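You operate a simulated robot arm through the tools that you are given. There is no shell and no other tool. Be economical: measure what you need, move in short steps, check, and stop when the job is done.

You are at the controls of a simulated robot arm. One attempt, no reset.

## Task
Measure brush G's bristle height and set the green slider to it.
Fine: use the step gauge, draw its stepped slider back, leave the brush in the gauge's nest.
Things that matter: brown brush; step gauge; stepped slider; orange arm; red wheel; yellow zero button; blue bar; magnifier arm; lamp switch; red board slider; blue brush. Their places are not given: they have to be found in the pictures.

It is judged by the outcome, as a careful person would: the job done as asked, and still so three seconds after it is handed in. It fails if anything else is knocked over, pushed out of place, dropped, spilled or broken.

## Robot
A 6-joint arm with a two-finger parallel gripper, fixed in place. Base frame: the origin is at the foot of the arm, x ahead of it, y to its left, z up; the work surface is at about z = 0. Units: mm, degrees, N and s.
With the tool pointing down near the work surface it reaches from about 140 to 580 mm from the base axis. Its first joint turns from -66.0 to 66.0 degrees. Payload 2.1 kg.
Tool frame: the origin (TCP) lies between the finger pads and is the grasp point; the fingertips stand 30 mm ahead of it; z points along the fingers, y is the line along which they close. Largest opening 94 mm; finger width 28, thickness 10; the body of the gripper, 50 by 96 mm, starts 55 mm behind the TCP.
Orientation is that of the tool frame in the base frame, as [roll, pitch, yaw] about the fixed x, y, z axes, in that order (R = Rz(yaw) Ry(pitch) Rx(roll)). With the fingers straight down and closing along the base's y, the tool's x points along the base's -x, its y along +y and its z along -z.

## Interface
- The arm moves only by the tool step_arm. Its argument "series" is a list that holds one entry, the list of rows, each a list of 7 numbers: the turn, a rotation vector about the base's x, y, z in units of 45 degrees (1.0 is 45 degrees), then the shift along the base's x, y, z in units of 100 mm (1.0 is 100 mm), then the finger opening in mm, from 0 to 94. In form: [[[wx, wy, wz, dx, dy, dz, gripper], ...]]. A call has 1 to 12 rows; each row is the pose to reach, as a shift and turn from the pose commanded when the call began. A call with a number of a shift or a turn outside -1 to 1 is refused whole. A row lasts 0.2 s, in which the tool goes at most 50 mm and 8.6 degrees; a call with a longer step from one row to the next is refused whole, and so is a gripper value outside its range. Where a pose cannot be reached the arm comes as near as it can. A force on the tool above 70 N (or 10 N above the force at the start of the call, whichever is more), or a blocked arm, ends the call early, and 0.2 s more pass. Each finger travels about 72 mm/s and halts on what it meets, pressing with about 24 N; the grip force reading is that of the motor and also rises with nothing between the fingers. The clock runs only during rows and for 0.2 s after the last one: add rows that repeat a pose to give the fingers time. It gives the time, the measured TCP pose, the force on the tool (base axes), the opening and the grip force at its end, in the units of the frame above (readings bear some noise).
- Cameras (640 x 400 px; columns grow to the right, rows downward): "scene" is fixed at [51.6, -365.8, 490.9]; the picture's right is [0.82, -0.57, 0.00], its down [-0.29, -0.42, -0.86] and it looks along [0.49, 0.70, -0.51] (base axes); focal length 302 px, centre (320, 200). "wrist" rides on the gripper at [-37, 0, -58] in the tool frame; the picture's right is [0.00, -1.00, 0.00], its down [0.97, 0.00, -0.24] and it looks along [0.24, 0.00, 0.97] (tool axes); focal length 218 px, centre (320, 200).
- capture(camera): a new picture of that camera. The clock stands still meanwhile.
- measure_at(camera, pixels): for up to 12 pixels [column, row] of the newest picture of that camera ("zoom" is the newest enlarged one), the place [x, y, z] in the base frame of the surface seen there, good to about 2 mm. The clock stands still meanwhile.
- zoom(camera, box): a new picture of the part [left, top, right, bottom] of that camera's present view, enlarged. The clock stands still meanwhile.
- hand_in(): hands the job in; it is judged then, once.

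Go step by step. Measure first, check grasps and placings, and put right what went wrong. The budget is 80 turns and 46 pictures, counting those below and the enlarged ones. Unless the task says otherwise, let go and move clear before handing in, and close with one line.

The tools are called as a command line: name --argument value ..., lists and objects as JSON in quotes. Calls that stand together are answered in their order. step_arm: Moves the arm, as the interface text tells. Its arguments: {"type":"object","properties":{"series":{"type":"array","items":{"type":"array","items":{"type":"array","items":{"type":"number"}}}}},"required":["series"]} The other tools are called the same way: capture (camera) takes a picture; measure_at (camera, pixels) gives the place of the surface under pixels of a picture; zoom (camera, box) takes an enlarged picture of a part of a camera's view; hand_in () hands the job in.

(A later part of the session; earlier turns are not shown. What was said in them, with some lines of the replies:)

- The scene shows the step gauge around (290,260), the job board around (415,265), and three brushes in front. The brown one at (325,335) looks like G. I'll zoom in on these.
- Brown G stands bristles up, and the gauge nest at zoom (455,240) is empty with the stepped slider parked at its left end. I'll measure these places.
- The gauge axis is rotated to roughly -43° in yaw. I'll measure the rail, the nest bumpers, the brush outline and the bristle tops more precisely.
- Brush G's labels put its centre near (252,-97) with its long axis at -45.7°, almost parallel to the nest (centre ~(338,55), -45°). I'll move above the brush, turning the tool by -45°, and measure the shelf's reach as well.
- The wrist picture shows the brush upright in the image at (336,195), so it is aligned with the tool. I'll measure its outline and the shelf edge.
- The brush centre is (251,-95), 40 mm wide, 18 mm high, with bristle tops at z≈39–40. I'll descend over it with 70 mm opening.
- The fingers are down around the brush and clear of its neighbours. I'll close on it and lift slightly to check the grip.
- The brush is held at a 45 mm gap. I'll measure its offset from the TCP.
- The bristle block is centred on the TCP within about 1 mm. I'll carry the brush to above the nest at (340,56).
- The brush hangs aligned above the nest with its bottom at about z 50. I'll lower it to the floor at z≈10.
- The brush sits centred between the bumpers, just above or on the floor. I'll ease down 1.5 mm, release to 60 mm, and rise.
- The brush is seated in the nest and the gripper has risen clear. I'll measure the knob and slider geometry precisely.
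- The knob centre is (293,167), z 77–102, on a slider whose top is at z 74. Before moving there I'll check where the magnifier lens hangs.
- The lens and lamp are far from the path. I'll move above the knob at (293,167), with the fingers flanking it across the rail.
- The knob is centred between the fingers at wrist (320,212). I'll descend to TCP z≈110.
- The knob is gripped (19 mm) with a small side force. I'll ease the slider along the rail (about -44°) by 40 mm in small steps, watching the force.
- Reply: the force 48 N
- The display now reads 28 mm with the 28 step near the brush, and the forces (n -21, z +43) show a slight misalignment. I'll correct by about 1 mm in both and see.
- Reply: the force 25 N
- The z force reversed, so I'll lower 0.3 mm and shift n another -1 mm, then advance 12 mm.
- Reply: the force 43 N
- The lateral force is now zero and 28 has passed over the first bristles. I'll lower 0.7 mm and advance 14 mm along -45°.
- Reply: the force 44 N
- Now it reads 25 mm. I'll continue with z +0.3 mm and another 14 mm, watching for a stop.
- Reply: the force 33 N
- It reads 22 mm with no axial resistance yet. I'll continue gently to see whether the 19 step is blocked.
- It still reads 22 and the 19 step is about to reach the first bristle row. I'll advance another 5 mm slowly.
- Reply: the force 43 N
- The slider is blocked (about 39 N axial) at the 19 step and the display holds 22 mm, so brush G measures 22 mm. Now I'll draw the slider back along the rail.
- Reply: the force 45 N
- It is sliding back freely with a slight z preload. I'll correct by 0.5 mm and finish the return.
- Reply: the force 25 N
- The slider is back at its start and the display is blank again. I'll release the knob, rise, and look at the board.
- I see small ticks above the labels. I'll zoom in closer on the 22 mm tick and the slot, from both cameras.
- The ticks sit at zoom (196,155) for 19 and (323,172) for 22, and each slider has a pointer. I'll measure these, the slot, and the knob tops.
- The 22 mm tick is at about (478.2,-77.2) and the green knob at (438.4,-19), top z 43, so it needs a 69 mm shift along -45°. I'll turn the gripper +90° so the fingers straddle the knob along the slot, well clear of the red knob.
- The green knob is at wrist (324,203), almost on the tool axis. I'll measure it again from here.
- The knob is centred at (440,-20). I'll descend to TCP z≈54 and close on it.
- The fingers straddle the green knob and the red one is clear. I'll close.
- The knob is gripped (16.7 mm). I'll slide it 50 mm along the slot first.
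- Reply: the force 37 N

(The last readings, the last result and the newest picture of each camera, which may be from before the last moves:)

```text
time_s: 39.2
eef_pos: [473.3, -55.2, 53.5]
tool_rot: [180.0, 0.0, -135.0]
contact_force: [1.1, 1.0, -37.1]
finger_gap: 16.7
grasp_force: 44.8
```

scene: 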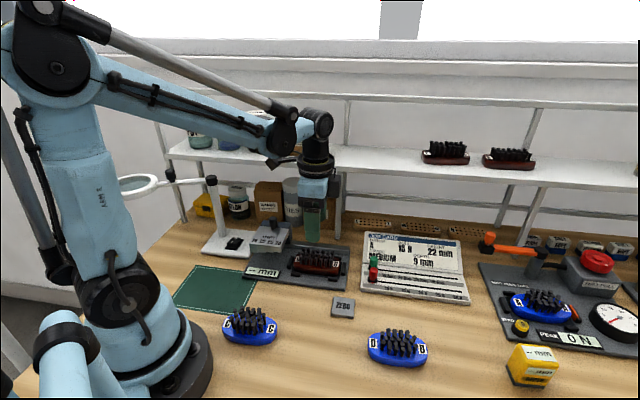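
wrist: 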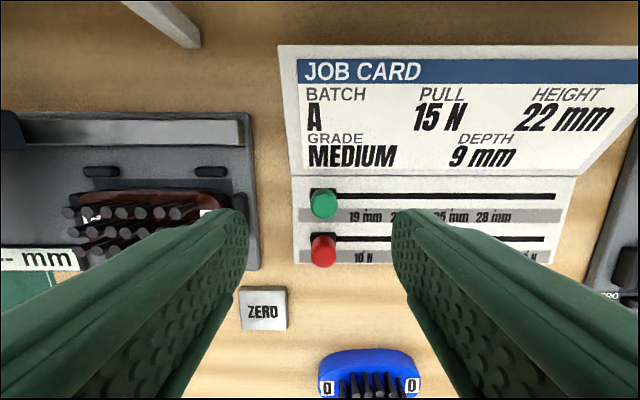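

It is moving freely with a small z preload. I'll lower 0.5 mm, go another 15 mm, and check the pointer.

step_arm --series '[[[0, 0, 0, 0.02, -0.02, -0.005, 12], [0, 0, 0, 0.05, -0.05, -0.005, 12], [0, 0, 0, 0.08, -0.08, -0.005, 12], [0, 0, 0, 0.106, -0.106, -0.005, 12], [0, 0, 0, 0.106, -0.106, -0.005, 12]]]'

zoom --camera "scene" --box '[370, 240, 450, 290]'

measure_at --camera "zoom" --pixels '[[148, 276], [275, 292], [405, 307], [535, 324]]'

```text
time_s: 40.4
eef_pos: [484.8, -65.9, 52.7]
tool_rot: [-180.0, 0.0, -134.9]
contact_force: [3.1, 2.1, -10.8]
finger_gap: 16.4
grasp_force: 44.8
```

```text
8.00 times, centred on (410, 265) of scene
```

zoom: 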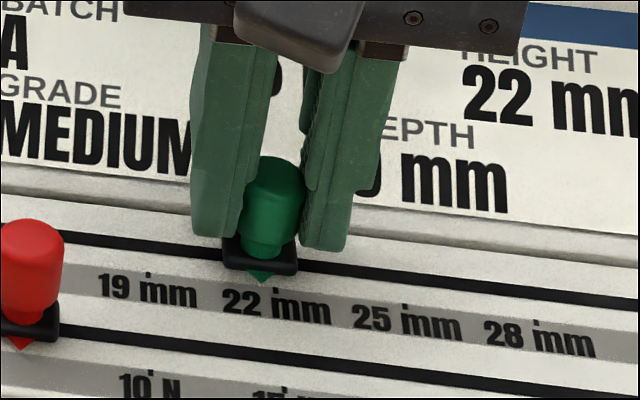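

```text
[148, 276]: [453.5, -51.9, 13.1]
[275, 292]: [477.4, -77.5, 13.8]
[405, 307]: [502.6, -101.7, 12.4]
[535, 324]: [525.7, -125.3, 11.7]
```

The pointer tip (262,283) is about 3.6 mm short of the 22 mm tick (275,290). I'll nudge it on.

step_arm --series '[[[0, 0, 0, 0.012, -0.012, -0.001, 12], [0, 0, 0, 0.025, -0.025, -0.001, 12], [0, 0, 0, 0.025, -0.025, -0.001, 12]]]'

zoom --camera "scene" --box '[390, 258, 422, 278]'

measure_at --camera "zoom" --pixels '[[290, 310], [320, 300], [290, 280], [280, 300], [290, 295]]'

```text
time_s: 41.2
eef_pos: [487.7, -67.5, 53.5]
tool_rot: [180.0, 0.1, -134.9]
contact_force: [5.3, 4.4, 3.5]
finger_gap: 16.8
grasp_force: 45.0
```

```text
16.00 times, centred on (406, 268) of scene
```

zoom: 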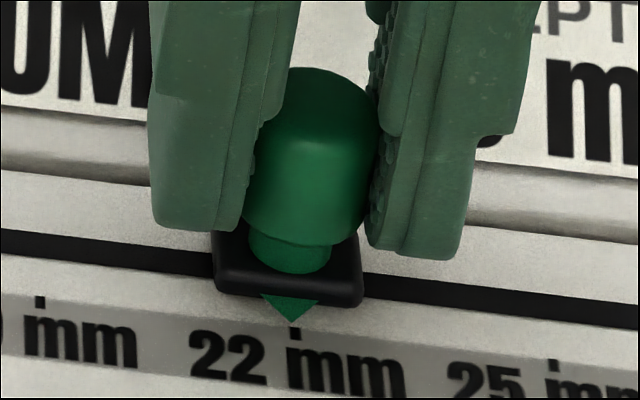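

```text
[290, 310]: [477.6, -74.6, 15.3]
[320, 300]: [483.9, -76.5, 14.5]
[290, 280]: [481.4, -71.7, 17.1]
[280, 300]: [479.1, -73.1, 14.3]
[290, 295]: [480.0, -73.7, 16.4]
```

The pointer tip (292,320) now stands just above the 22 tick (294,333), within about 0.5 mm. I'll nudge 0.4 mm, then release and rise.

step_arm --series '[[[0, 0, 0, 0.003, -0.003, 0, 12], [0, 0, 0, 0.003, -0.003, 0, 12], [0, 0, 0, 0.003, -0.003, 0, 22], [0, 0, 0, 0.003, -0.003, 0, 34], [0, 0, 0, 0.003, -0.003, 0, 40], [0, 0, 0, 0.003, -0.003, 0, 40], [0, 0, 0, 0.003, -0.003, 0.2, 40], [0, 0, 0, 0.003, -0.003, 0.5, 40], [0, 0, 0, -0.05, -0.1, 0.9, 40], [0, 0, 0, -0.2, -0.2, 1.0, 40], [0, 0, 0, -0.4, -0.3, 1.0, 40]]]'

capture --camera "scene"

zoom --camera "scene" --box '[380, 252, 428, 282]'

zoom --camera "scene" --box '[200, 180, 400, 305]'

```text
time_s: 43.6
eef_pos: [448.6, -96.7, 151.3]
tool_rot: [-180.0, 0.0, -135.0]
contact_force: [0.7, 0.0, 0.2]
finger_gap: 40.0
grasp_force: 0.0
```

```text
10 pictures are left
```

scene: 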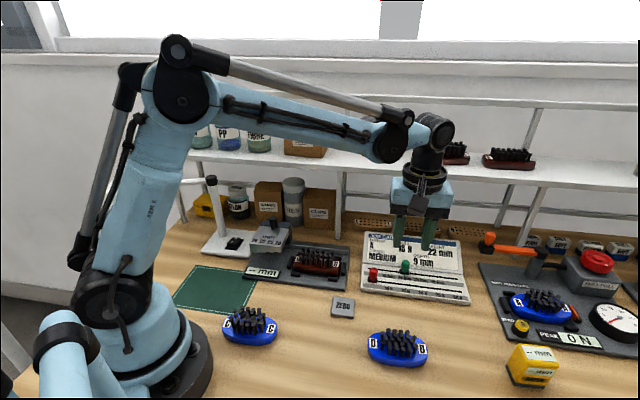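

```text
13.33 times, centred on (404, 267) of scene
```

zoom: 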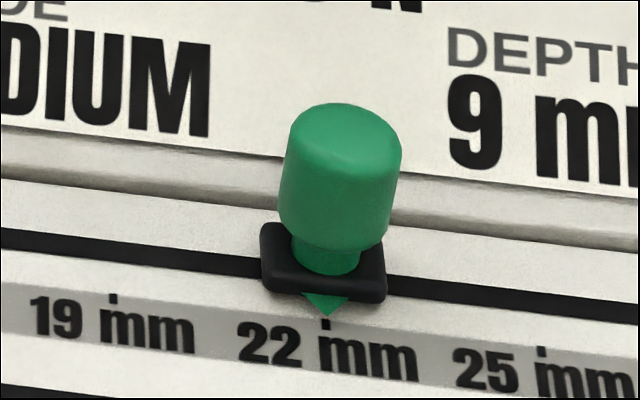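

```text
3.20 times, centred on (300, 242) of scene
```

zoom: 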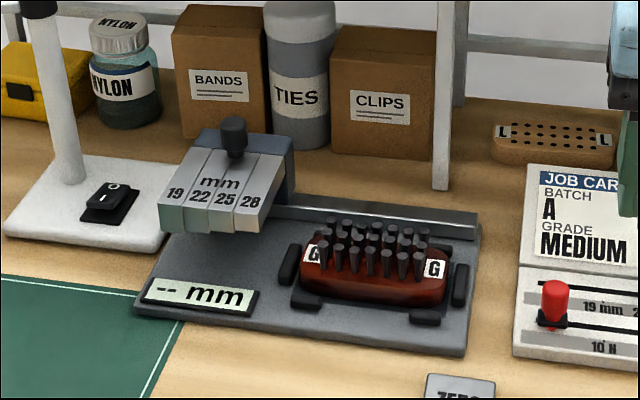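

The green pointer (327,315) points at the 22 mm tick (325,323). The slider is drawn back, brush G is in the nest, everything else is undisturbed and the gripper is clear, so I'm handing in.

hand_in

```text
The job is handed in.
```

Brush G's bristles measured 22 mm on the step gauge, and the green slider is set to 22 mm. The stepped slider is drawn back, and the brush is still in the nest.
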